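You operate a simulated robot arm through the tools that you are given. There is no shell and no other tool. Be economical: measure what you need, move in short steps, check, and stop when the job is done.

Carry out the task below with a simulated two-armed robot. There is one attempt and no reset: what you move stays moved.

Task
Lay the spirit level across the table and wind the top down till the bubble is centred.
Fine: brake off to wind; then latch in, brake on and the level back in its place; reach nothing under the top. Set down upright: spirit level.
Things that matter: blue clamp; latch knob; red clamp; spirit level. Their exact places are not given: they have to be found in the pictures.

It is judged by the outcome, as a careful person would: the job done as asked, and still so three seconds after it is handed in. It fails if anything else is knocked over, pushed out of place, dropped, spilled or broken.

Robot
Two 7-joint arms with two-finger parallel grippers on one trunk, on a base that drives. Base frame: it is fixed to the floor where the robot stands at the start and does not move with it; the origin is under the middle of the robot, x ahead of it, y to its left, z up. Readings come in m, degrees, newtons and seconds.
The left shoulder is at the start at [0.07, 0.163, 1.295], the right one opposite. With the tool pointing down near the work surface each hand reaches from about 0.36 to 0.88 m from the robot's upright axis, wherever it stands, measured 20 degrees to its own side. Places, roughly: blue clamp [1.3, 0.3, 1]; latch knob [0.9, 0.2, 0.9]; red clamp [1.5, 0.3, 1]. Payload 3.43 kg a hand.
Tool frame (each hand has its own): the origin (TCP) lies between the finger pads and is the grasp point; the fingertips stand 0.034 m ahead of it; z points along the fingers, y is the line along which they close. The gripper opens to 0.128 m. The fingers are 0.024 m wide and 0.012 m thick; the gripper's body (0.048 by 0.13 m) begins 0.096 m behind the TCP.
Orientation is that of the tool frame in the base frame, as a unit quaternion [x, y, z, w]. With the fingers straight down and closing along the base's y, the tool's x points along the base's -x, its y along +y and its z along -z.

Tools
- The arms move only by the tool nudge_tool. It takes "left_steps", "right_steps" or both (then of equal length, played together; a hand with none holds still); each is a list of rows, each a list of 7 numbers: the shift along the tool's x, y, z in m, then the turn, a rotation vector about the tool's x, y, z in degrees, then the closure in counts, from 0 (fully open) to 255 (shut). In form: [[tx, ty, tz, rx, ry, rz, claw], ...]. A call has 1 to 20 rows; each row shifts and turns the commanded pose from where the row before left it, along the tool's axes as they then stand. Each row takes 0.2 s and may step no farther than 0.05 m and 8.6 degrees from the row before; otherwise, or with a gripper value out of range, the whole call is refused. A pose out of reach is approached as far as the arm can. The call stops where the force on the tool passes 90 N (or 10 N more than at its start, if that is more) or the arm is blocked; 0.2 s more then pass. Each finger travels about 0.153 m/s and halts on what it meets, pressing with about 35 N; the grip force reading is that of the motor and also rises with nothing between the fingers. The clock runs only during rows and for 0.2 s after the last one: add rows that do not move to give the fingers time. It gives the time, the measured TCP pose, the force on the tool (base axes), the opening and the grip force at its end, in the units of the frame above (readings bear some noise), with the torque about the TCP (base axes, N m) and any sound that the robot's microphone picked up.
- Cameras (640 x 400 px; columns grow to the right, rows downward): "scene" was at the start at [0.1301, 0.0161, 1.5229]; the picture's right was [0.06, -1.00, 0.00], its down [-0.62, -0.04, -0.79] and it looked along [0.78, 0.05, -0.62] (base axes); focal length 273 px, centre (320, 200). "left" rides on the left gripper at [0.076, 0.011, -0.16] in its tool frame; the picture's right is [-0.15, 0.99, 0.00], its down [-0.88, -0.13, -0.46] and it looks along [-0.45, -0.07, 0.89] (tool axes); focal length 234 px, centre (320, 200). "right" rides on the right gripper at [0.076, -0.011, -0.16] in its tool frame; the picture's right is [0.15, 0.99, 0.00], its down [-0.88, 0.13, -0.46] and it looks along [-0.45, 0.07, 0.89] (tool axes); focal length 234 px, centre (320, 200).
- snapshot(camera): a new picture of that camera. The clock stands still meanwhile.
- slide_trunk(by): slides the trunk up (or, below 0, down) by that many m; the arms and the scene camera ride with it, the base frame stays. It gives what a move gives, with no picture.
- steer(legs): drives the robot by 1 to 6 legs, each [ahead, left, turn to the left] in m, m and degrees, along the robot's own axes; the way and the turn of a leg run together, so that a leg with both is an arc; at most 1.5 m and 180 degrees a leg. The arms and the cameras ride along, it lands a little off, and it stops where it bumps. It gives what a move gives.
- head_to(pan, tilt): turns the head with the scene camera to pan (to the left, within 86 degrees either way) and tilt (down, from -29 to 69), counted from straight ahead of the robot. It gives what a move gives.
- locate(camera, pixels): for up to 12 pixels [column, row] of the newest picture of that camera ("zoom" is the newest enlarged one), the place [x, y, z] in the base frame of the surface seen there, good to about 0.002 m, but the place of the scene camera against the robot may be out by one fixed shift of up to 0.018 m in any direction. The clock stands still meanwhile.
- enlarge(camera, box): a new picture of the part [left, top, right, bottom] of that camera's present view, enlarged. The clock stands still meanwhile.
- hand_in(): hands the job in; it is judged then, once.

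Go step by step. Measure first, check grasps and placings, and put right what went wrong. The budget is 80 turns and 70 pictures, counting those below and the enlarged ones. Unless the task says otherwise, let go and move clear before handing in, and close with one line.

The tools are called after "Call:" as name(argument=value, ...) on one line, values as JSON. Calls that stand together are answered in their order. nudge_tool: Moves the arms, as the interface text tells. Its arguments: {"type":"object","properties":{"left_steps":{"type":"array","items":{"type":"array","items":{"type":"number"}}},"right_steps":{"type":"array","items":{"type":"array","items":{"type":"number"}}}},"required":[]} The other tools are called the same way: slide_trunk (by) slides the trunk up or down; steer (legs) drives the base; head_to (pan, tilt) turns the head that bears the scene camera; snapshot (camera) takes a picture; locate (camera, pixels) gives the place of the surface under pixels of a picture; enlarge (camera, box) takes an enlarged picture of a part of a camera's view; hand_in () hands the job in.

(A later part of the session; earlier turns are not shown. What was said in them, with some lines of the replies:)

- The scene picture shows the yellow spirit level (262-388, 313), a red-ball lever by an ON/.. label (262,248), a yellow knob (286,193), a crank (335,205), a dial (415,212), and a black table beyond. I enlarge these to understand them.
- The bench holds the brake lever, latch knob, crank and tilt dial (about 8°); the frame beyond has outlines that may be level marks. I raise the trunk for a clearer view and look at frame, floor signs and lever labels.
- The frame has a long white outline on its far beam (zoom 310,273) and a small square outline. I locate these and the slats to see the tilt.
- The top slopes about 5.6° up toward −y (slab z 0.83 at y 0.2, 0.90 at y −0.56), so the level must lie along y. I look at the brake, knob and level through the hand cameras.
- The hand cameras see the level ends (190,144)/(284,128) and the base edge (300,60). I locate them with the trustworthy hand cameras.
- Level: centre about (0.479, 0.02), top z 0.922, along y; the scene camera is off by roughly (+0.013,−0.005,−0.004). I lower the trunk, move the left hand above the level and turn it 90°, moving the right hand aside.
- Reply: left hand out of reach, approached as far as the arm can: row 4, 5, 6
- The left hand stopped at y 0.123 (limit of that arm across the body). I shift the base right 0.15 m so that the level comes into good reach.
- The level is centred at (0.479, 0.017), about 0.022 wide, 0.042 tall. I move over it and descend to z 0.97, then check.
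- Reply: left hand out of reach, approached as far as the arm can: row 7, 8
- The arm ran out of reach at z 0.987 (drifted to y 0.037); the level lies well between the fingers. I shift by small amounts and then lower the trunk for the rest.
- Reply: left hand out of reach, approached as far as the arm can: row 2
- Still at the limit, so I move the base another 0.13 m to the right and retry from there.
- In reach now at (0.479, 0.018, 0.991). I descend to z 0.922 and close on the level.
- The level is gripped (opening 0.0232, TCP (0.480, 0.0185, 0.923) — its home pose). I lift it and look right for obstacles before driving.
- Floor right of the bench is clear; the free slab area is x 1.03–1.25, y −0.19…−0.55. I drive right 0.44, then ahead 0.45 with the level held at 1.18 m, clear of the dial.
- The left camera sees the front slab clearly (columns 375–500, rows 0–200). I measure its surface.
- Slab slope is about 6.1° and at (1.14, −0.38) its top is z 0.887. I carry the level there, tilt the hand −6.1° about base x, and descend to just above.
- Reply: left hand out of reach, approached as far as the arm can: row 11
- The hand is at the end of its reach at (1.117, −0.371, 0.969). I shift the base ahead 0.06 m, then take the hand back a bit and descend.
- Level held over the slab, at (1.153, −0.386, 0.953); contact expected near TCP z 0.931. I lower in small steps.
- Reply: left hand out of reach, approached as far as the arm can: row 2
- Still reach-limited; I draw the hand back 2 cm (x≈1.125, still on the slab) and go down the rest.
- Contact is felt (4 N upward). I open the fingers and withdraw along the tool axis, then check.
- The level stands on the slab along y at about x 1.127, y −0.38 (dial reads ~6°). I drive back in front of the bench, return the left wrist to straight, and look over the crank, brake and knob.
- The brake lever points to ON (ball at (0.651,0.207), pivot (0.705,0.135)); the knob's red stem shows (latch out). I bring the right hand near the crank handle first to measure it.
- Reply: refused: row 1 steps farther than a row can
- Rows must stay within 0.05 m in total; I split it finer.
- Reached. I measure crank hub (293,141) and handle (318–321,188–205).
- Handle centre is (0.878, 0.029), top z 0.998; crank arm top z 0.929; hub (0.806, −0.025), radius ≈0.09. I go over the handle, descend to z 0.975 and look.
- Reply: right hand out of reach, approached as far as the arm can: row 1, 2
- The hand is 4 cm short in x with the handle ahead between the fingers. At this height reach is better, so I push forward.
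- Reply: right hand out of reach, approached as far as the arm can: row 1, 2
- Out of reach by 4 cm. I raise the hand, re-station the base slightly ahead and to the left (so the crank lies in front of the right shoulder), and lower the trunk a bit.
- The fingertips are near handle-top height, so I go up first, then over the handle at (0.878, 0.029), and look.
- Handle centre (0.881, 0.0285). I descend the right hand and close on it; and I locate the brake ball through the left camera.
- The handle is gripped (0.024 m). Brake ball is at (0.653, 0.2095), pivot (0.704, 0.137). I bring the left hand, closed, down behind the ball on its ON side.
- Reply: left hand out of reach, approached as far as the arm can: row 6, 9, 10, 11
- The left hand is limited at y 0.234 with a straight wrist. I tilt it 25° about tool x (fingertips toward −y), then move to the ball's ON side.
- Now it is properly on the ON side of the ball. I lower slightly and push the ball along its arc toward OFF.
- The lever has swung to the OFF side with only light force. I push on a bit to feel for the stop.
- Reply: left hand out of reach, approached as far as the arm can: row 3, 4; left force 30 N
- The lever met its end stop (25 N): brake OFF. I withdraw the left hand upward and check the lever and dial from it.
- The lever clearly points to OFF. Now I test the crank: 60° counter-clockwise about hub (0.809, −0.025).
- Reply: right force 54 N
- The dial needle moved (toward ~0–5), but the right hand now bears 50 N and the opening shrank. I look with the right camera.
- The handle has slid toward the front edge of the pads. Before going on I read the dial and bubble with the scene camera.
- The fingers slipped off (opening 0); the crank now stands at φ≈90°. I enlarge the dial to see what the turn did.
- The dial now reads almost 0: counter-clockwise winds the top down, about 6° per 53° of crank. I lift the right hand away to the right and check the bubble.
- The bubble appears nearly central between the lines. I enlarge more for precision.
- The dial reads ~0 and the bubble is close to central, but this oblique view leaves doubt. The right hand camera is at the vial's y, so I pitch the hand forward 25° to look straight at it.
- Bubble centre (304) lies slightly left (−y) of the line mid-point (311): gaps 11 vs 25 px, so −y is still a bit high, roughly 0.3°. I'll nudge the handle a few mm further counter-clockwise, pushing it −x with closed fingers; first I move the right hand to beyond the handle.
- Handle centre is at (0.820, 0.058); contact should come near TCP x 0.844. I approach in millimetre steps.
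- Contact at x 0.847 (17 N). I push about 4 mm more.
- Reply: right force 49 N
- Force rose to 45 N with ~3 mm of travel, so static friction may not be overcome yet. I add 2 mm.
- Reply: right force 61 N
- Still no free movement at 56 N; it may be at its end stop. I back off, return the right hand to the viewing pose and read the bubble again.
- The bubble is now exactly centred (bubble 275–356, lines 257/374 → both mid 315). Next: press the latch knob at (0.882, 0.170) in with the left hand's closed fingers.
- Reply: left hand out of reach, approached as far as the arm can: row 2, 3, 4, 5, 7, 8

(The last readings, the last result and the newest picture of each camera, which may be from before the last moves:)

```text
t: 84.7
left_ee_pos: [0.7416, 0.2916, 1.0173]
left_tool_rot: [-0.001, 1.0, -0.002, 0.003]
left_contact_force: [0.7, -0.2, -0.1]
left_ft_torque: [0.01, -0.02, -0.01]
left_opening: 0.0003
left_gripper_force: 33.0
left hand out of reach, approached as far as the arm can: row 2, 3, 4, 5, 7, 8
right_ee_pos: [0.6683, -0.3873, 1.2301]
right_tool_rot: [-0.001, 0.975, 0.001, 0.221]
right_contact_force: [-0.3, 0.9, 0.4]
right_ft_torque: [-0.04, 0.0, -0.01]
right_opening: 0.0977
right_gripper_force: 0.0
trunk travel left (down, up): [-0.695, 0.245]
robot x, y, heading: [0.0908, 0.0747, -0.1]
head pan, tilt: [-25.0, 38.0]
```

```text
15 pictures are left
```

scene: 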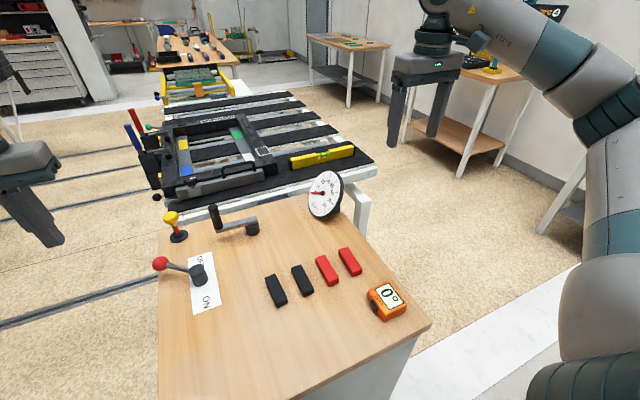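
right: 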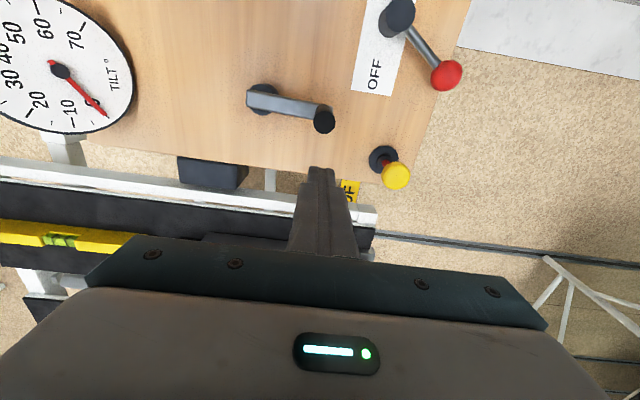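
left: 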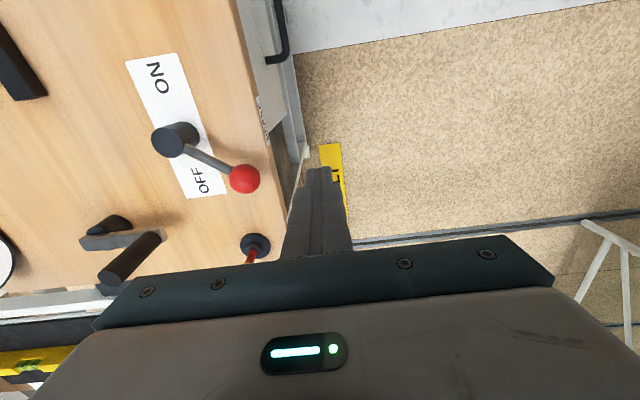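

The left arm is stuck at a limit (0.742, 0.292), so I'll use the right arm for knob and brake. I raise the left hand, straighten the right, and shift the base 0.15 m left.

Call:
nudge_tool(left_steps=[[0, 0, -0.04, 0, 0, 0, 255], [0, 0, -0.04, 0, 0, 0, 255], [0, 0, -0.04, 0, 0, 0, 255], [0.03, 0.02, -0.03, 0, 0, 0, 255], [0.03, 0.02, -0.03, 0, 0, 0, 255], [0, 0, 0, 0, 0, 0, 255]], right_steps=[[0, 0, 0, 0, 8.5, 0, 255], [0, 0, 0, 0, 8.5, 0, 255], [0, 0, 0, 0, 8.5, 0, 255], [0, 0, 0, 0, 0, 0, 255], [0, 0, 0, 0, 0, 0, 255], [0, 0, 0, 0, 0, 0, 255]])

Call:
steer(legs=[[0, 0.15, 0]])

Call:
nudge_tool(right_steps=[[-0.02, 0.042, 0.005, 0, 0, 0, 255], [-0.02, 0.042, 0.005, 0, 0, 0, 255], [-0.02, 0.042, 0.005, 0, 0, 0, 255], [-0.02, 0.042, 0.005, 0, 0, 0, 255], [-0.02, 0.042, 0.005, 0, 0, 0, 255], [-0.02, 0.042, 0.005, 0, 0, 0, 255], [-0.02, 0.042, 0.005, 0, 0, 0, 255], [-0.02, 0.042, 0.01, 0, 0, 0, 255], [-0.02, 0.042, 0.015, 0, 0, 0, 255], [-0.02, 0.03, 0.02, 0, 0, 0, 255], [-0.01, 0, 0.03, 0, 0, 0, 255], [0, 0, 0, 0, 0, 0, 255]])

Call:
snapshot(camera="right")

```text
t: 86.1
left_ee_pos: [0.6838, 0.3334, 1.1955]
left_tool_rot: [-0.002, 1.0, -0.002, 0.001]
left_contact_force: [0.3, 0.5, -0.1]
left_ft_torque: [-0.02, 0.02, 0.0]
left_opening: 0.0002
left_gripper_force: 32.6
right_ee_pos: [0.6694, -0.3858, 1.2277]
right_tool_rot: [-0.001, 1.0, 0.0, -0.001]
right_contact_force: [0.2, -0.1, -1.1]
right_ft_torque: [-0.01, 0.04, 0.03]
right_opening: 0.0
right_gripper_force: 33.2
trunk travel left (down, up): [-0.695, 0.245]
robot x, y, heading: [0.0915, 0.0684, 0.1]
head pan, tilt: [-25.0, 38.0]
```

```text
t: 87.5
left_ee_pos: [0.6809, 0.481, 1.1979]
left_tool_rot: [-0.002, 1.0, -0.001, 0.002]
left_contact_force: [-1.1, -1.3, -0.1]
left_ft_torque: [0.01, -0.02, -0.01]
left_opening: 0.0001
left_gripper_force: 32.9
right_ee_pos: [0.6671, -0.2383, 1.2301]
right_tool_rot: [-0.001, 1.0, 0.0, 0.0]
right_contact_force: [-0.7, -0.6, -0.8]
right_ft_torque: [0.02, 0.01, -0.01]
right_opening: 0.0
right_gripper_force: 33.0
trunk travel left (down, up): [-0.695, 0.245]
robot x, y, heading: [0.0944, 0.2228, 0.1]
head pan, tilt: [-25.0, 38.0]
```

```text
t: 90.1
left_ee_pos: [0.681, 0.4832, 1.1973]
left_tool_rot: [-0.002, 1.0, -0.001, 0.002]
left_contact_force: [0.4, 0.0, -1.1]
left_ft_torque: [-0.01, -0.05, -0.01]
left_opening: 0.0
left_gripper_force: 33.5
right_ee_pos: [0.8775, 0.1718, 1.1221]
right_tool_rot: [0.0, 1.0, 0.0, 0.001]
right_contact_force: [-0.3, -0.3, 0.1]
right_ft_torque: [-0.04, 0.01, -0.01]
right_opening: 0.0001
right_gripper_force: 33.0
trunk travel left (down, up): [-0.695, 0.245]
robot x, y, heading: [0.0925, 0.2203, 0.3]
head pan, tilt: [-25.0, 38.0]
```

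```text
14 pictures are left
```

right: 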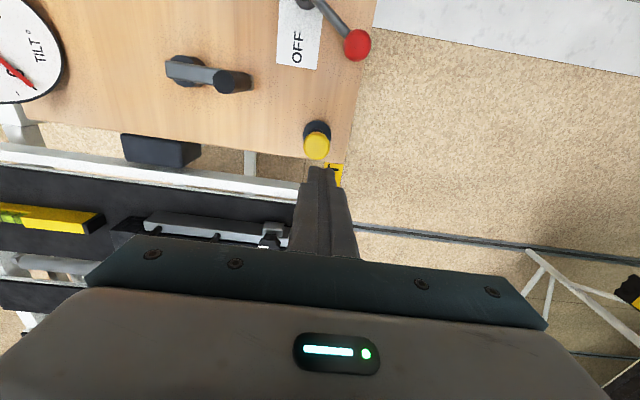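

Good: the right hand is near above the knob (317,145). I locate the knob and the brake ball exactly.

Call:
locate(camera="right", pixels=[[317, 145], [310, 146], [324, 146], [317, 130], [356, 45], [317, 155]])

```text
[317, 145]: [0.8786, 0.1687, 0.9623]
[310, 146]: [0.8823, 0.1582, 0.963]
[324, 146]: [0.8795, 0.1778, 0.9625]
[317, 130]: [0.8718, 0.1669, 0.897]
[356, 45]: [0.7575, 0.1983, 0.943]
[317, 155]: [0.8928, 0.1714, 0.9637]
```

Knob centre (0.881, 0.169), top 0.963. I descend onto it and press in small steps.

Call:
nudge_tool(right_steps=[[-0.0035, -0.003, 0.04, 0, 0, 0, 255], [0, 0, 0.04, 0, 0, 0, 255], [0, 0, 0.035, 0, 0, 0, 255], [0, 0, 0.008, 0, 0, 0, 255], [0, 0, 0.006, 0, 0, 0, 255], [0, 0, 0.005, 0, 0, 0, 255], [0, 0, 0.005, 0, 0, 0, 255], [0, 0, 0, 0, 0, 0, 255]])

```text
t: 91.9
left_ee_pos: [0.682, 0.4829, 1.1981]
left_tool_rot: [-0.001, 1.0, -0.002, 0.002]
left_contact_force: [0.3, 0.1, -0.4]
left_ft_torque: [0.03, 0.04, -0.01]
left_opening: 0.0
left_gripper_force: 33.2
right_ee_pos: [0.8804, 0.1683, 0.9825]
right_tool_rot: [-0.001, 1.0, 0.0, 0.0]
right_contact_force: [-0.7, -0.6, -0.6]
right_ft_torque: [-0.02, -0.01, 0.04]
right_opening: 0.0
right_gripper_force: 33.1
trunk travel left (down, up): [-0.695, 0.245]
robot x, y, heading: [0.0944, 0.222, 0.1]
head pan, tilt: [-25.0, 38.0]
```

Tips are at 0.948 with no force – the knob is apparently moving in easily. I continue until resistance.

Call:
nudge_tool(right_steps=[[0, 0, 0.005, 0, 0, 0, 255], [0, 0, 0.005, 0, 0, 0, 255], [0, 0, 0.004, 0, 0, 0, 255], [0, 0, 0.004, 0, 0, 0, 255], [0, 0, 0, 0, 0, 0, 255]])

Call:
snapshot(camera="right")

```text
t: 93.1
left_ee_pos: [0.6797, 0.4824, 1.1983]
left_tool_rot: [-0.002, 1.0, -0.002, 0.002]
left_contact_force: [-0.3, -0.9, -0.8]
left_ft_torque: [-0.01, 0.0, 0.02]
left_opening: 0.0001
left_gripper_force: 32.9
right_ee_pos: [0.88, 0.1692, 0.966]
right_tool_rot: [0.0, 1.0, 0.0, 0.001]
right_contact_force: [2.1, -0.1, 11.9]
right_ft_torque: [-0.04, -0.14, 0.05]
right_opening: 0.0
right_gripper_force: 32.9
trunk travel left (down, up): [-0.695, 0.245]
robot x, y, heading: [0.0961, 0.2201, 0.2]
head pan, tilt: [-25.0, 38.0]
```

```text
13 pictures are left
```

right: 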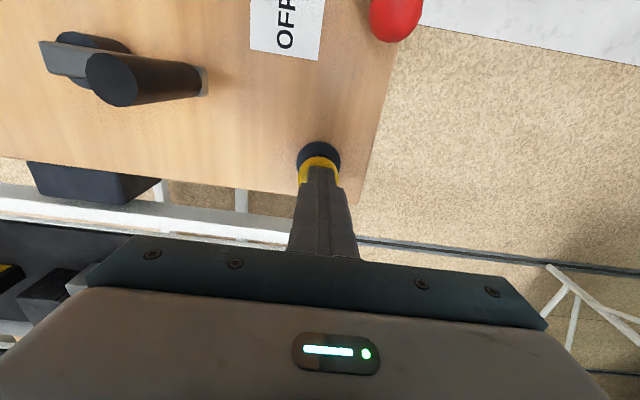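

The knob is down with the red stem hidden, 12 N felt. I press a little more to seat it, then lift and check.

Call:
nudge_tool(right_steps=[[0, 0, 0.003, 0, 0, 0, 255], [0, 0, 0.003, 0, 0, 0, 255], [0, 0, 0, 0, 0, 0, 255], [0, 0, -0.03, 0, 0, 0, 255], [0, 0, -0.04, 0, 0, 0, 255], [0, 0, -0.04, 0, 0, 0, 255], [0, 0, 0, 0, 0, 0, 255]])

Call:
snapshot(camera="right")

```text
t: 94.7
left_ee_pos: [0.6819, 0.483, 1.1976]
left_tool_rot: [-0.002, 1.0, -0.001, 0.001]
left_contact_force: [-0.2, 0.1, 0.2]
left_ft_torque: [0.01, 0.05, 0.0]
left_opening: 0.0
left_gripper_force: 33.2
right_ee_pos: [0.8804, 0.1697, 1.067]
right_tool_rot: [-0.001, 1.0, 0.001, 0.001]
right_contact_force: [-0.2, -0.8, -0.6]
right_ft_torque: [-0.01, 0.01, -0.01]
right_opening: 0.0
right_gripper_force: 32.8
trunk travel left (down, up): [-0.695, 0.245]
robot x, y, heading: [0.0954, 0.2215, 0.1]
head pan, tilt: [-25.0, 38.0]
```

```text
12 pictures are left
```

right: 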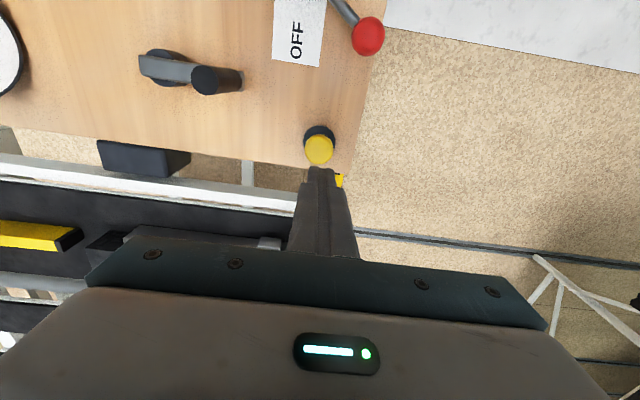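

Call:
locate(camera="right", pixels=[[319, 150], [310, 150], [368, 36], [345, 8], [220, 80], [328, 150]])

```text
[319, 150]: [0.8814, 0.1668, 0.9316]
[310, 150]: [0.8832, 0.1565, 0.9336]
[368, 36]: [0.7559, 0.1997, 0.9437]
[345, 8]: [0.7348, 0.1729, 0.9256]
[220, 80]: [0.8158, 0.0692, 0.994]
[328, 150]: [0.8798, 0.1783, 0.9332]
```

The knob top is now at 0.932 (was 0.963) and stays: latch in. Now the brake: the right hand goes down on the +x side of the ball (0.756, 0.200) and pushes it back along the arc to ON.

Call:
nudge_tool(right_steps=[[0.0425, 0.005, 0, 0, 0, 0, 255], [0.0425, 0.005, 0, 0, 0, 0, 255], [0, 0, 0.04, 0, 0, 0, 255], [0, 0, 0.04, 0, 0, 0, 255], [0, 0, 0.041, 0, 0, 0, 255], [0.0146, 0.0034, 0, 0, 0, 0, 255], [0.0085, 0.0088, 0, 0, 0, 0, 255], [0.0085, 0.0088, 0, 0, 0, 0, 255], [0.0105, 0.0064, 0, 0, 0, 0, 255], [0.0105, 0.0064, 0, 0, 0, 0, 255], [0.0118, 0.0034, 0, 0, 0, 0, 255], [0.0118, 0.0034, 0, 0, 0, 0, 255], [0.0122, 0.0003, 0, 0, 0, 0, 255], [0.0122, 0.0003, 0, 0, 0, 0, 255], [0.008, -0.0016, 0, 0, 0, 0, 255], [0.008, -0.0016, 0, 0, 0, 0, 255], [0.0078, -0.0026, 0, 0, 0, 0, 255], [0, 0, 0, 0, 0, 0, 255]])

Call:
snapshot(camera="right")

```text
t: 98.5
left_ee_pos: [0.6875, 0.4858, 1.1949]
left_tool_rot: [-0.002, 1.0, -0.003, -0.001]
left_contact_force: [0.2, 0.8, 0.2]
left_ft_torque: [-0.03, 0.01, 0.02]
left_opening: 0.0002
left_gripper_force: 32.6
right_ee_pos: [0.6805, 0.2169, 0.9458]
right_tool_rot: [0.0, 1.0, 0.001, 0.005]
right_contact_force: [51.3, 11.6, 14.5]
right_ft_torque: [0.1, -0.88, 0.42]
right_opening: 0.0
right_gripper_force: 33.0
trunk travel left (down, up): [-0.695, 0.245]
robot x, y, heading: [0.0948, 0.2232, 0.2]
head pan, tilt: [-25.0, 38.0]
```

```text
11 pictures are left
```

right: 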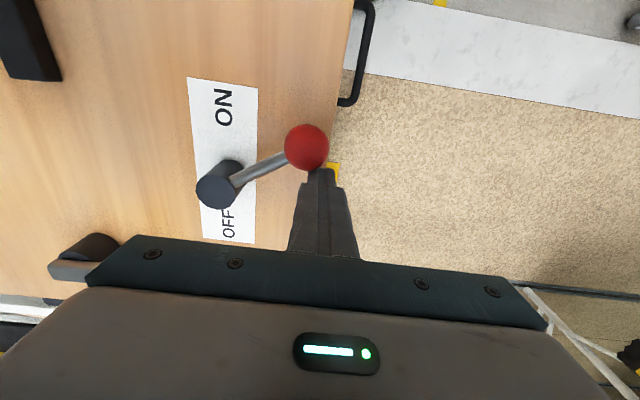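

The brake lever is back at its ON stop (51 N, lever toward ON). I retract the right hand, set the left hand's wrist (yaw 90°, open) for fetching the level, and raise the trunk back.

Call:
nudge_tool(left_steps=[[0, 0.03, 0, 0, 0, 0, 60], [0, 0.03, 0, 0, 0, 0, 60], [0, 0.03, 0, 0, 0, 0, 60], [-0.02, 0, 0, 0, 0, 0, 60], [0, 0, 0, 0, 0, 8.5, 60], [0, 0, 0, 0, 0, 8.5, 60], [0, 0, 0, 0, 0, 8.5, 60], [0, 0, 0, 0, 0, 8.5, 60], [0, 0, 0, 0, 0, 8.5, 60], [0, 0, 0, 0, 0, 8.5, 60], [0, 0, 0, 0, 0, 8.5, 60], [0, 0, 0, 0, 0, 8.5, 60], [0, 0, 0, 0, 0, 8.5, 60], [0, 0, 0, 0, 0, 8.5, 60], [0, 0, 0, 0, 0, 5, 60], [0, 0, 0, 0, 0, 0, 60]], right_steps=[[-0.02, 0, 0, 0, 0, 0, 255], [0, 0, -0.04, 0, 0, 0, 255], [0, 0, -0.045, 0, 0, 0, 255], [0, 0, -0.045, 0, 0, 0, 255], [0, 0, -0.045, 0, 0, 0, 255], [0, 0, -0.045, 0, 0, 0, 255], [0.014, -0.043, 0, 0, 0, 0, 60], [0.014, -0.043, 0, 0, 0, 0, 60], [0.014, -0.043, 0, 0, 0, 0, 60], [0.014, -0.043, 0, 0, 0, 0, 60], [0.014, -0.043, 0, 0, 0, 0, 60], [0.014, -0.043, 0, 0, 0, 0, 60], [0.014, -0.043, 0, 0, 0, 0, 60], [0.014, -0.043, 0, 0, 0, 0, 60], [0, 0, 0, 0, 0, 0, 60], [0, 0, 0, 0, 0, 0, 60]])

Call:
slide_trunk(by=0.08)

Call:
head_to(pan=0, tilt=42)

Call:
snapshot(camera="scene")

```text
t: 101.9
left_ee_pos: [0.7015, 0.5734, 1.1964]
left_tool_rot: [0.707, 0.708, -0.001, 0.003]
left_contact_force: [-0.5, -0.1, 0.8]
left_ft_torque: [0.0, -0.02, -0.04]
left_opening: 0.0982
left_gripper_force: 0.0
right_ee_pos: [0.5798, -0.1312, 1.1657]
right_tool_rot: [0.0, 1.0, 0.0, 0.001]
right_contact_force: [-0.2, 0.3, 0.2]
right_ft_torque: [-0.02, 0.01, 0.0]
right_opening: 0.0981
right_gripper_force: 0.1
trunk travel left (down, up): [-0.695, 0.245]
robot x, y, heading: [0.0942, 0.221, 0.1]
head pan, tilt: [-25.0, 38.0]
```

```text
t: 103.1
left_ee_pos: [0.7015, 0.5734, 1.2779]
left_tool_rot: [0.706, 0.708, 0.0, 0.003]
left_contact_force: [-0.4, 0.2, 0.5]
left_ft_torque: [-0.02, -0.01, -0.02]
left_opening: 0.0977
left_gripper_force: 0.0
right_ee_pos: [0.5791, -0.131, 1.246]
right_tool_rot: [-0.001, 1.0, 0.0, 0.001]
right_contact_force: [0.8, -0.1, -1.0]
right_ft_torque: [-0.02, -0.02, 0.01]
right_opening: 0.098
right_gripper_force: 0.0
trunk travel left (down, up): [-0.775, 0.165]
robot x, y, heading: [0.0929, 0.2234, -0.2]
head pan, tilt: [-25.0, 38.0]
```

```text
t: 104.0
left_ee_pos: [0.7009, 0.5736, 1.277]
left_tool_rot: [0.706, 0.708, 0.0, 0.002]
left_contact_force: [0.8, -0.2, 0.4]
left_ft_torque: [0.0, 0.04, 0.0]
left_opening: 0.0979
left_gripper_force: 0.1
right_ee_pos: [0.5799, -0.1306, 1.2463]
right_tool_rot: [0.0, 1.0, -0.001, 0.001]
right_contact_force: [0.3, 0.8, -0.7]
right_ft_torque: [0.0, 0.0, 0.0]
right_opening: 0.0981
right_gripper_force: 0.0
trunk travel left (down, up): [-0.775, 0.165]
robot x, y, heading: [0.0944, 0.2223, 0.3]
head pan, tilt: [0.0, 42.0]
```

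```text
10 pictures are left
```

scene: 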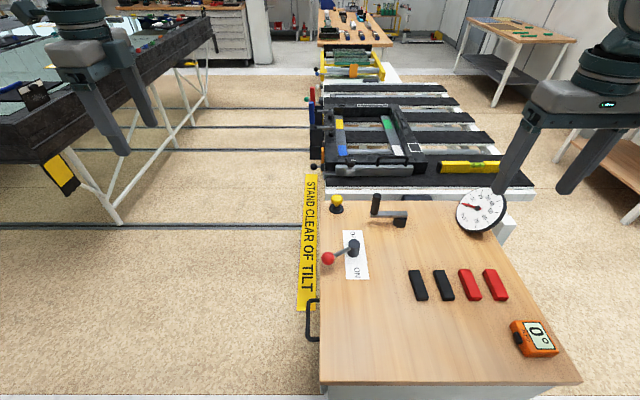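

Everything looks right: lever at ON, knob down, level on the flat slab, dial ~0. I drive round to the right side to fetch the level.

Call:
steer(legs=[[-0.09, 0, 0], [0, -0.94, 0], [0.5, 0, 0]])

Call:
snapshot(camera="left")

```text
t: 112.1
left_ee_pos: [1.111, -0.3813, 1.2782]
left_tool_rot: [0.711, 0.703, 0.0, 0.004]
left_contact_force: [-0.2, -0.1, 0.0]
left_ft_torque: [-0.02, -0.02, -0.01]
left_opening: 0.0977
left_gripper_force: 0.0
right_ee_pos: [0.9785, -1.083, 1.2468]
right_tool_rot: [0.007, 1.0, 0.0, 0.001]
right_contact_force: [0.0, 0.0, 0.2]
right_ft_torque: [0.0, 0.01, 0.01]
right_opening: 0.0978
right_gripper_force: 0.0
trunk travel left (down, up): [-0.775, 0.165]
robot x, y, heading: [0.5026, -0.7264, -0.6]
head pan, tilt: [0.0, 42.0]
```

```text
9 pictures are left
```

left: 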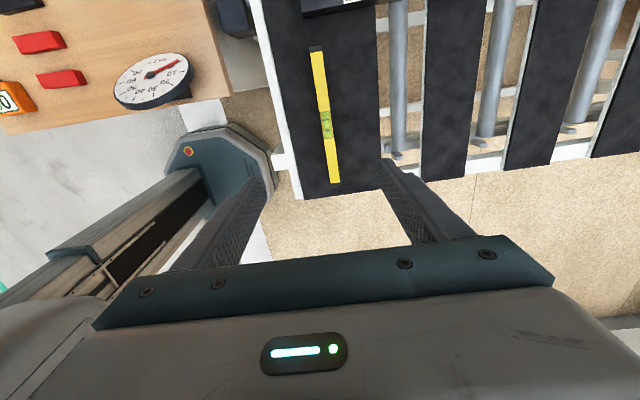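

Call:
locate(camera="left", pixels=[[326, 124], [319, 60], [334, 175], [316, 50], [336, 181], [360, 120], [300, 130], [315, 75], [325, 75], [328, 160], [338, 160]])

```text
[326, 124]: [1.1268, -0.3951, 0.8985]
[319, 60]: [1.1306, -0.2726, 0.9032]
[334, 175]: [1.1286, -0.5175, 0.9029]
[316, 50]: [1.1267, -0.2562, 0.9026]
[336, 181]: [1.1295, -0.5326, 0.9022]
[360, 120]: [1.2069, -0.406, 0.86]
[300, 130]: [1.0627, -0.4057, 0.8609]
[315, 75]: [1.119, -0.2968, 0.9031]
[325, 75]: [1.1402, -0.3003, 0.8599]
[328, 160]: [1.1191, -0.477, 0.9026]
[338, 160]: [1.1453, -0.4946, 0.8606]
```

The level lies at (1.128, −0.395), both ends at z 0.903 (truly level). I move over it, turn −1.1° to match, and descend.

Call:
nudge_tool(left_steps=[[-0.014, 0.017, 0, 0, 0, -1.1, 60], [0, 0, 0.045, 0, 0, 0, 60], [0, 0, 0.045, 0, 0, 0, 60], [0, 0, 0.045, 0, 0, 0, 60], [0, 0, 0.045, 0, 0, 0, 60], [0, 0, 0.045, 0, 0, 0, 60], [0, 0, 0.045, 0, 0, 0, 60], [0, 0, 0.045, 0, 0, 0, 60], [0, 0, 0, 0, 0, 0, 60]])

```text
t: 114.1
left_ee_pos: [1.1303, -0.3966, 0.9635]
left_tool_rot: [0.704, 0.71, 0.001, 0.003]
left_contact_force: [0.3, 1.1, 0.1]
left_ft_torque: [0.0, 0.0, -0.01]
left_opening: 0.0979
left_gripper_force: 0.0
right_ee_pos: [0.9796, -1.0837, 1.2456]
right_tool_rot: [0.007, 1.0, 0.0, 0.001]
right_contact_force: [-0.7, -0.9, -1.2]
right_ft_torque: [0.0, 0.0, -0.01]
right_opening: 0.0979
right_gripper_force: 0.0
trunk travel left (down, up): [-0.775, 0.165]
robot x, y, heading: [0.4993, -0.7201, -0.9]
head pan, tilt: [0.0, 42.0]
```

In reach at (1.130, −0.397, 0.964). I go down to 0.905 and close.

Call:
nudge_tool(left_steps=[[0.001, -0.001, 0.03, 0, 0, 0, 60], [0, 0, 0.028, 0, 0, 0, 60], [0, 0, 0, 0, 0, 0, 60], [0, 0, 0, 0, 0, 0, 180], [0, 0, 0, 0, 0, 0, 255], [0, 0, 0, 0, 0, 0, 255], [0, 0, 0, 0, 0, 0, 255]])

```text
t: 115.7
left_ee_pos: [1.114, -0.3871, 0.9252]
left_tool_rot: [0.705, 0.71, 0.001, 0.003]
left_contact_force: [0.0, 0.1, 0.4]
left_ft_torque: [0.2, 0.01, -0.06]
left_opening: 0.0175
left_gripper_force: 35.4
left hand out of reach, approached as far as the arm can: row 1, 2
right_ee_pos: [0.9802, -1.0827, 1.2457]
right_tool_rot: [0.007, 1.0, 0.0, 0.0]
right_contact_force: [-0.1, 0.2, 0.7]
right_ft_torque: [0.0, 0.02, 0.03]
right_opening: 0.0978
right_gripper_force: 0.0
trunk travel left (down, up): [-0.775, 0.165]
robot x, y, heading: [0.4986, -0.7255, -0.8]
head pan, tilt: [0.0, 42.0]
```

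The reach fell short: z 0.925, so only the vial's top is held (0.0175 m). I release, raise a bit, move the base ahead 0.04 and look.

Call:
nudge_tool(left_steps=[[0, 0, 0, 0, 0, 0, 180], [0, 0, 0, 0, 0, 0, 60], [0, 0, 0, 0, 0, 0, 60], [0, 0, -0.045, 0, 0, 0, 60], [0, 0, -0.035, 0, 0, 0, 60], [0, 0, 0, 0, 0, 0, 60]])

Call:
steer(legs=[[0.04, 0, 0.8]])

Call:
snapshot(camera="left")

```text
t: 117.1
left_ee_pos: [1.1158, -0.3853, 1.0025]
left_tool_rot: [0.705, 0.709, 0.001, 0.003]
left_contact_force: [0.5, 0.6, 0.0]
left_ft_torque: [-0.01, 0.02, 0.03]
left_opening: 0.0978
left_gripper_force: 0.0
right_ee_pos: [0.9812, -1.0834, 1.2457]
right_tool_rot: [0.006, 1.0, 0.0, 0.0]
right_contact_force: [0.4, 0.6, 0.1]
right_ft_torque: [0.0, 0.01, 0.0]
right_opening: 0.0979
right_gripper_force: 0.0
trunk travel left (down, up): [-0.775, 0.165]
robot x, y, heading: [0.5012, -0.7246, -1.0]
head pan, tilt: [0.0, 42.0]
```

```text
t: 118.0
left_ee_pos: [1.1458, -0.378, 1.008]
left_tool_rot: [0.7, 0.714, 0.002, 0.005]
left_contact_force: [-1.2, 0.0, 0.0]
left_ft_torque: [0.03, -0.05, 0.02]
left_opening: 0.0976
left_gripper_force: 0.0
right_ee_pos: [1.0171, -1.0761, 1.2491]
right_tool_rot: [0.002, 1.0, 0.001, 0.002]
right_contact_force: [-0.2, 0.4, -0.3]
right_ft_torque: [0.0, -0.04, 0.02]
right_opening: 0.0978
right_gripper_force: 0.0
trunk travel left (down, up): [-0.775, 0.165]
robot x, y, heading: [0.5406, -0.7237, 0.1]
head pan, tilt: [0.0, 42.0]
```

```text
8 pictures are left
```

left: 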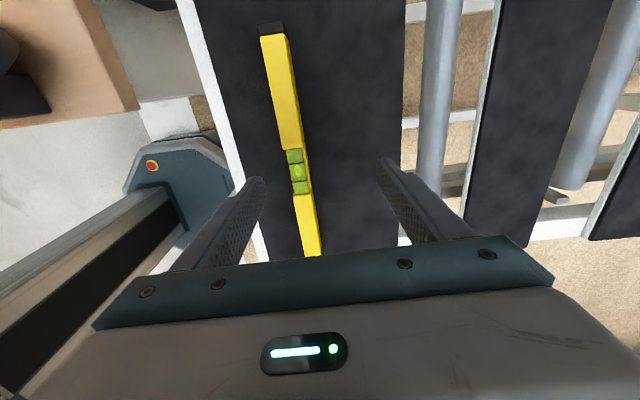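

Call:
locate(camera="left", pixels=[[298, 173], [268, 27], [275, 45], [318, 250], [262, 45], [286, 45], [310, 245], [320, 240], [283, 110], [306, 215]])

```text
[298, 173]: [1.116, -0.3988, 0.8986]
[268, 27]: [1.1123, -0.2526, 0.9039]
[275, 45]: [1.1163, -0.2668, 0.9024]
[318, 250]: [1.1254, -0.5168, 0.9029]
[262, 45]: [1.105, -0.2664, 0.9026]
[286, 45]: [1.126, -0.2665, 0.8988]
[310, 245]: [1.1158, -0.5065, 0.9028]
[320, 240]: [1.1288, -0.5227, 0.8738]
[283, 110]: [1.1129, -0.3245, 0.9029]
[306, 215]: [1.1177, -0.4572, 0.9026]
```

The level shifted ~1 cm to (1.117, −0.396), now in easier reach. I line up and descend again.

Call:
nudge_tool(left_steps=[[-0.018, -0.0285, 0, 0, 0, 0, 60], [0, 0, 0.04, 0, 0, 0, 60], [0, 0, 0.04, 0, 0, 0, 60], [0, 0, 0.024, 0, 0, 0, 60], [0, 0, 0, 0, 0, 0, 60]])

```text
t: 119.2
left_ee_pos: [1.1175, -0.39, 0.9089]
left_tool_rot: [0.699, 0.715, 0.0, 0.004]
left_contact_force: [0.7, -0.1, 0.1]
left_ft_torque: [0.01, 0.02, 0.03]
left_opening: 0.0979
left_gripper_force: 0.1
left hand out of reach, approached as far as the arm can: row 4
right_ee_pos: [1.0232, -1.0741, 1.2467]
right_tool_rot: [0.001, 1.0, 0.0, 0.001]
right_contact_force: [0.0, 0.0, 0.9]
right_ft_torque: [0.0, 0.01, 0.0]
right_opening: 0.0983
right_gripper_force: 0.0
trunk travel left (down, up): [-0.775, 0.165]
robot x, y, heading: [0.5406, -0.7239, -0.1]
head pan, tilt: [0.0, 42.0]
```

Good enough: z 0.909, tips at 0.875, with the body between the pads. I close.

Call:
nudge_tool(left_steps=[[0, 0, 0, 0, 0, 0, 180], [0, 0, 0, 0, 0, 0, 255], [0, 0, 0, 0, 0, 0, 255], [0, 0, 0, 0, 0, 0, 255], [0, 0, -0.02, 0, 0, 0, 255], [0, 0, -0.04, 0, 0, 0, 255], [0, 0, 0, 0, 0, 0, 255]])

Call:
snapshot(camera="left")

```text
t: 120.8
left_ee_pos: [1.1177, -0.3928, 0.9684]
left_tool_rot: [0.7, 0.714, 0.001, 0.003]
left_contact_force: [-0.3, -0.2, -2.3]
left_ft_torque: [0.0, 0.0, 0.01]
left_opening: 0.0238
left_gripper_force: 35.0
right_ee_pos: [1.0246, -1.0773, 1.2455]
right_tool_rot: [0.001, 1.0, 0.0, 0.001]
right_contact_force: [0.7, 0.9, -0.5]
right_ft_torque: [0.03, 0.03, 0.02]
right_opening: 0.0981
right_gripper_force: 0.1
trunk travel left (down, up): [-0.775, 0.165]
robot x, y, heading: [0.5373, -0.7247, -0.0]
head pan, tilt: [0.0, 42.0]
```

```text
7 pictures are left
```

left: 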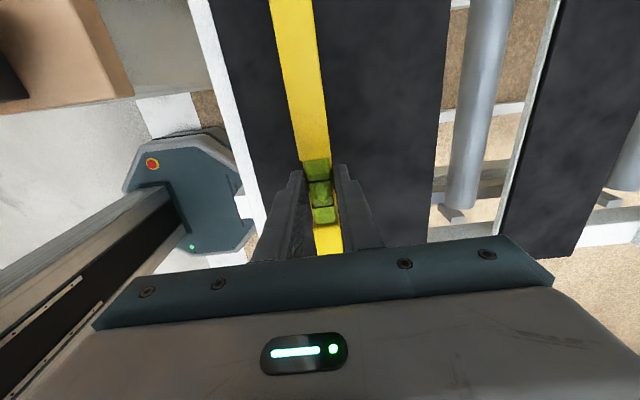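

Firmly held (0.0238 m). I lift to 1.18 m and drive back to the pick-up station (robot (0, −0.28)).

Call:
nudge_tool(left_steps=[[0, 0, -0.043, 0, 0, 0, 255], [0, 0, -0.043, 0, 0, 0, 255], [0, 0, -0.043, 0, 0, 0, 255], [0, 0, -0.043, 0, 0, 0, 255], [0, 0, -0.043, 0, 0, 0, 255], [0, 0, 0, 0, 0, 0, 255]])

Call:
steer(legs=[[-0.54, 0, 0], [0, 0.445, 0]])

```text
t: 122.2
left_ee_pos: [1.1168, -0.3896, 1.1844]
left_tool_rot: [0.7, 0.714, 0.0, 0.003]
left_contact_force: [0.7, -0.2, -2.2]
left_ft_torque: [0.0, -0.01, 0.0]
left_opening: 0.0233
left_gripper_force: 34.8
right_ee_pos: [1.0239, -1.0768, 1.2455]
right_tool_rot: [0.001, 1.0, -0.001, -0.001]
right_contact_force: [0.5, 0.6, 0.1]
right_ft_torque: [-0.01, 0.03, 0.0]
right_opening: 0.098
right_gripper_force: 0.0
trunk travel left (down, up): [-0.775, 0.165]
robot x, y, heading: [0.5362, -0.7218, -0.2]
head pan, tilt: [0.0, 42.0]
```

```text
t: 127.6
left_ee_pos: [0.575, 0.0534, 1.1846]
left_tool_rot: [0.699, 0.715, 0.001, 0.003]
left_contact_force: [0.1, -0.1, -2.4]
left_ft_torque: [0.02, 0.04, 0.02]
left_opening: 0.0235
left_gripper_force: 34.9
right_ee_pos: [0.4829, -0.6336, 1.2466]
right_tool_rot: [-0.001, 1.0, 0.001, 0.002]
right_contact_force: [-1.1, -0.2, 0.2]
right_ft_torque: [0.03, 0.01, -0.02]
right_opening: 0.0979
right_gripper_force: 0.0
trunk travel left (down, up): [-0.775, 0.165]
robot x, y, heading: [0.0003, -0.2817, 0.1]
head pan, tilt: [0.0, 42.0]
```

At the station. I align to (0.480, 0.0205), turn +1°, and descend to just above the bench.

Call:
nudge_tool(left_steps=[[-0.011, -0.0318, 0, 0, 0, 0.33, 255], [-0.011, -0.0318, 0, 0, 0, 0.33, 255], [-0.011, -0.0318, 0, 0, 0, 0.34, 255], [0, 0, 0.046, 0, 0, 0, 255], [0, 0, 0.046, 0, 0, 0, 255], [0, 0, 0.046, 0, 0, 0, 255], [0, 0, 0.046, 0, 0, 0, 255], [0, 0, 0.044, 0, 0, 0, 255], [0, 0, 0, 0, 0, 0, 255]])

Call:
snapshot(camera="left")

```text
t: 129.6
left_ee_pos: [0.4798, 0.0191, 0.9555]
left_tool_rot: [0.705, 0.709, 0.0, 0.003]
left_contact_force: [-0.7, 0.2, -1.0]
left_ft_torque: [-0.01, -0.01, -0.02]
left_opening: 0.0237
left_gripper_force: 34.8
right_ee_pos: [0.4829, -0.6335, 1.247]
right_tool_rot: [-0.001, 1.0, 0.0, 0.001]
right_contact_force: [0.1, 0.2, -0.7]
right_ft_torque: [0.03, -0.05, 0.03]
right_opening: 0.0977
right_gripper_force: 0.0
trunk travel left (down, up): [-0.775, 0.165]
robot x, y, heading: [-0.0003, -0.2793, 0.2]
head pan, tilt: [0.0, 42.0]
```

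```text
6 pictures are left
```

left: 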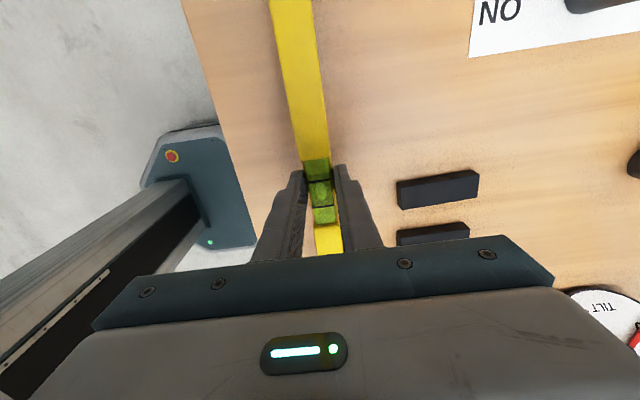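

Position is right, (0.480, 0.019, 0.956), bench clear beneath. I lower in small steps until contact.

Call:
nudge_tool(left_steps=[[0, 0, 0.012, 0, 0, 0, 255], [0, 0, 0.008, 0, 0, 0, 255], [0, 0, 0.004, 0, 0, 0, 255], [0, 0, 0.002, 0, 0, 0, 255], [0, 0, 0, 0, 0, 0, 255]])

```text
t: 130.8
left_ee_pos: [0.4797, 0.0179, 0.9288]
left_tool_rot: [0.705, 0.709, 0.0, 0.003]
left_contact_force: [0.2, 0.2, -2.6]
left_ft_torque: [0.04, 0.01, -0.01]
left_opening: 0.0237
left_gripper_force: 35.2
right_ee_pos: [0.4832, -0.6338, 1.247]
right_tool_rot: [-0.001, 1.0, 0.0, 0.0]
right_contact_force: [0.0, -0.1, -0.1]
right_ft_torque: [-0.02, 0.0, 0.02]
right_opening: 0.0982
right_gripper_force: 0.1
trunk travel left (down, up): [-0.775, 0.165]
robot x, y, heading: [-0.0048, -0.2809, 0.3]
head pan, tilt: [0.0, 42.0]
```

No contact yet (still −2.6 N of weight); a few more millimetre steps.

Call:
nudge_tool(left_steps=[[0, 0, 0.0015, 0, 0, 0, 255], [0, 0, 0.0015, 0, 0, 0, 255], [0, 0, 0.001, 0, 0, 0, 255], [0, 0, 0, 0, 0, 0, 255]])

```text
t: 131.8
left_ee_pos: [0.4798, 0.0168, 0.9277]
left_tool_rot: [0.706, 0.708, 0.002, 0.005]
left_contact_force: [6.0, 7.3, 32.6]
left_ft_torque: [0.2, -0.15, 0.02]
left_opening: 0.024
left_gripper_force: 35.5
right_ee_pos: [0.482, -0.634, 1.2476]
right_tool_rot: [-0.001, 1.0, 0.002, 0.002]
right_contact_force: [-0.1, -0.5, 0.2]
right_ft_torque: [0.02, 0.0, -0.03]
right_opening: 0.0979
right_gripper_force: 0.0
trunk travel left (down, up): [-0.775, 0.165]
robot x, y, heading: [-0.0051, -0.2794, 0.2]
head pan, tilt: [0.0, 42.0]
```

Contact (33 N). I ease up 2 mm, open, and withdraw upward.

Call:
nudge_tool(left_steps=[[0, 0, -0.002, 0, 0, 0, 255], [0, 0, 0, 0, 0, 0, 255], [0, 0, 0, 0, 0, 0, 200], [0, 0, 0, 0, 0, 0, 150], [0, 0, 0, 0, 0, 0, 80], [0, 0, 0, 0, 0, 0, 40], [0, 0, -0.03, 0, 0, 0, 40], [0, 0, -0.045, 0, 0, 0, 40], [0, 0, -0.045, 0, 0, 0, 40], [0, 0, -0.045, 0, 0, 0, 40], [0, 0, -0.045, 0, 0, 0, 40], [0, 0, 0, 0, 0, 0, 40]])

Call:
snapshot(camera="left")

```text
t: 134.4
left_ee_pos: [0.4801, 0.0197, 1.1378]
left_tool_rot: [0.705, 0.709, 0.0, 0.003]
left_contact_force: [0.2, 0.0, 0.0]
left_ft_torque: [0.0, 0.02, -0.02]
left_opening: 0.1078
left_gripper_force: 0.1
right_ee_pos: [0.4841, -0.6332, 1.2453]
right_tool_rot: [0.0, 1.0, 0.0, 0.001]
right_contact_force: [0.0, 0.7, -0.2]
right_ft_torque: [-0.01, 0.03, -0.01]
right_opening: 0.0977
right_gripper_force: 0.0
trunk travel left (down, up): [-0.775, 0.165]
robot x, y, heading: [-0.0018, -0.2812, 0.4]
head pan, tilt: [0.0, 42.0]
```

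```text
5 pictures are left
```

left: 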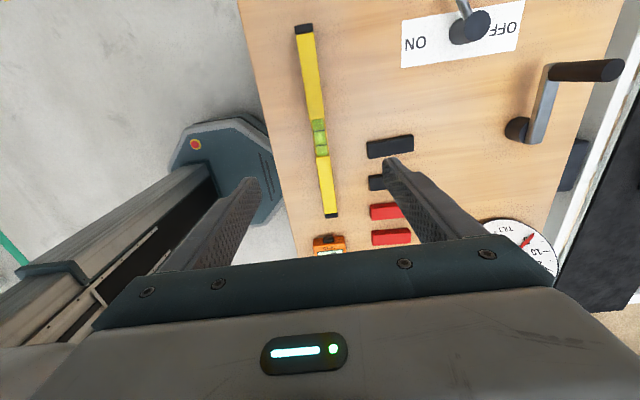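

Call:
locate(camera="left", pixels=[[320, 138], [305, 30], [331, 213], [309, 60], [326, 180]])

Call:
snapshot(camera="scene")

```text
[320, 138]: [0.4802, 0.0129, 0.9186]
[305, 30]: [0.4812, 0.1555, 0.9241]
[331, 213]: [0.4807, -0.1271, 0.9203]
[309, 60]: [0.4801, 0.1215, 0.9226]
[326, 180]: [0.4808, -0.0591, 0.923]
```

```text
4 pictures are left
5 turns are left
```

scene: 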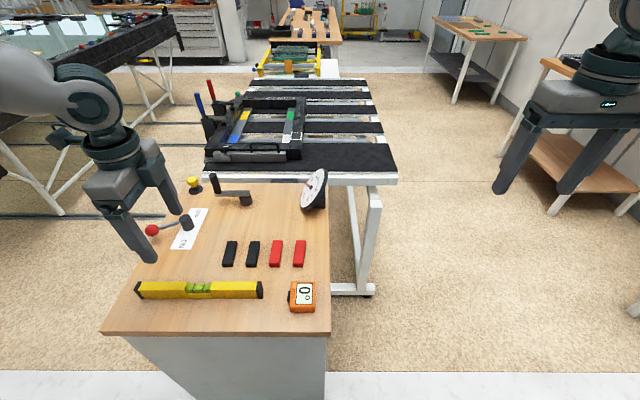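

The level is back at (0.480, 0.013), upright, within a few mm of its old place; the lever is at ON and the knob is in. One last check of dial and table slope.

Call:
locate(camera="scene", pixels=[[225, 170], [385, 165], [310, 160], [193, 182], [152, 230]])

Call:
enlarge(camera="scene", box=[140, 160, 340, 285])

```text
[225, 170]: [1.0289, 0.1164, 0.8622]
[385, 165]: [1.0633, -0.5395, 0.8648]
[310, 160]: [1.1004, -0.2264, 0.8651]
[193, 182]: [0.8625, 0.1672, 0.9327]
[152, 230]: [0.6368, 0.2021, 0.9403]
```

```text
3.20 times, centred on (240, 222) of scene
4 turns are left
```

zoom: 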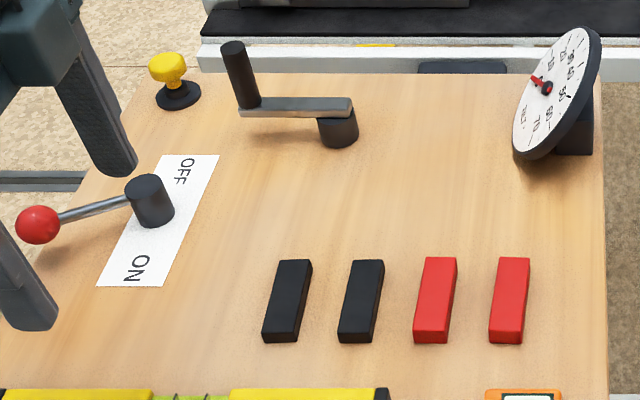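

The top is flat (z 0.862–0.865 across 0.65 m), the latch knob is in, the brake lever is at ON, the level is back and both hands are clear. I hand in.

Call:
hand_in()

```text
The job is handed in.
```

The table top is wound down level: the bubble sat midway between its lines, and the slab measured flat to about 3 mm across 0.65 m. The latch is in, the brake is on, and the spirit level is back upright within about 4 mm of where it started. I saw nothing else out of place in the last pictures.
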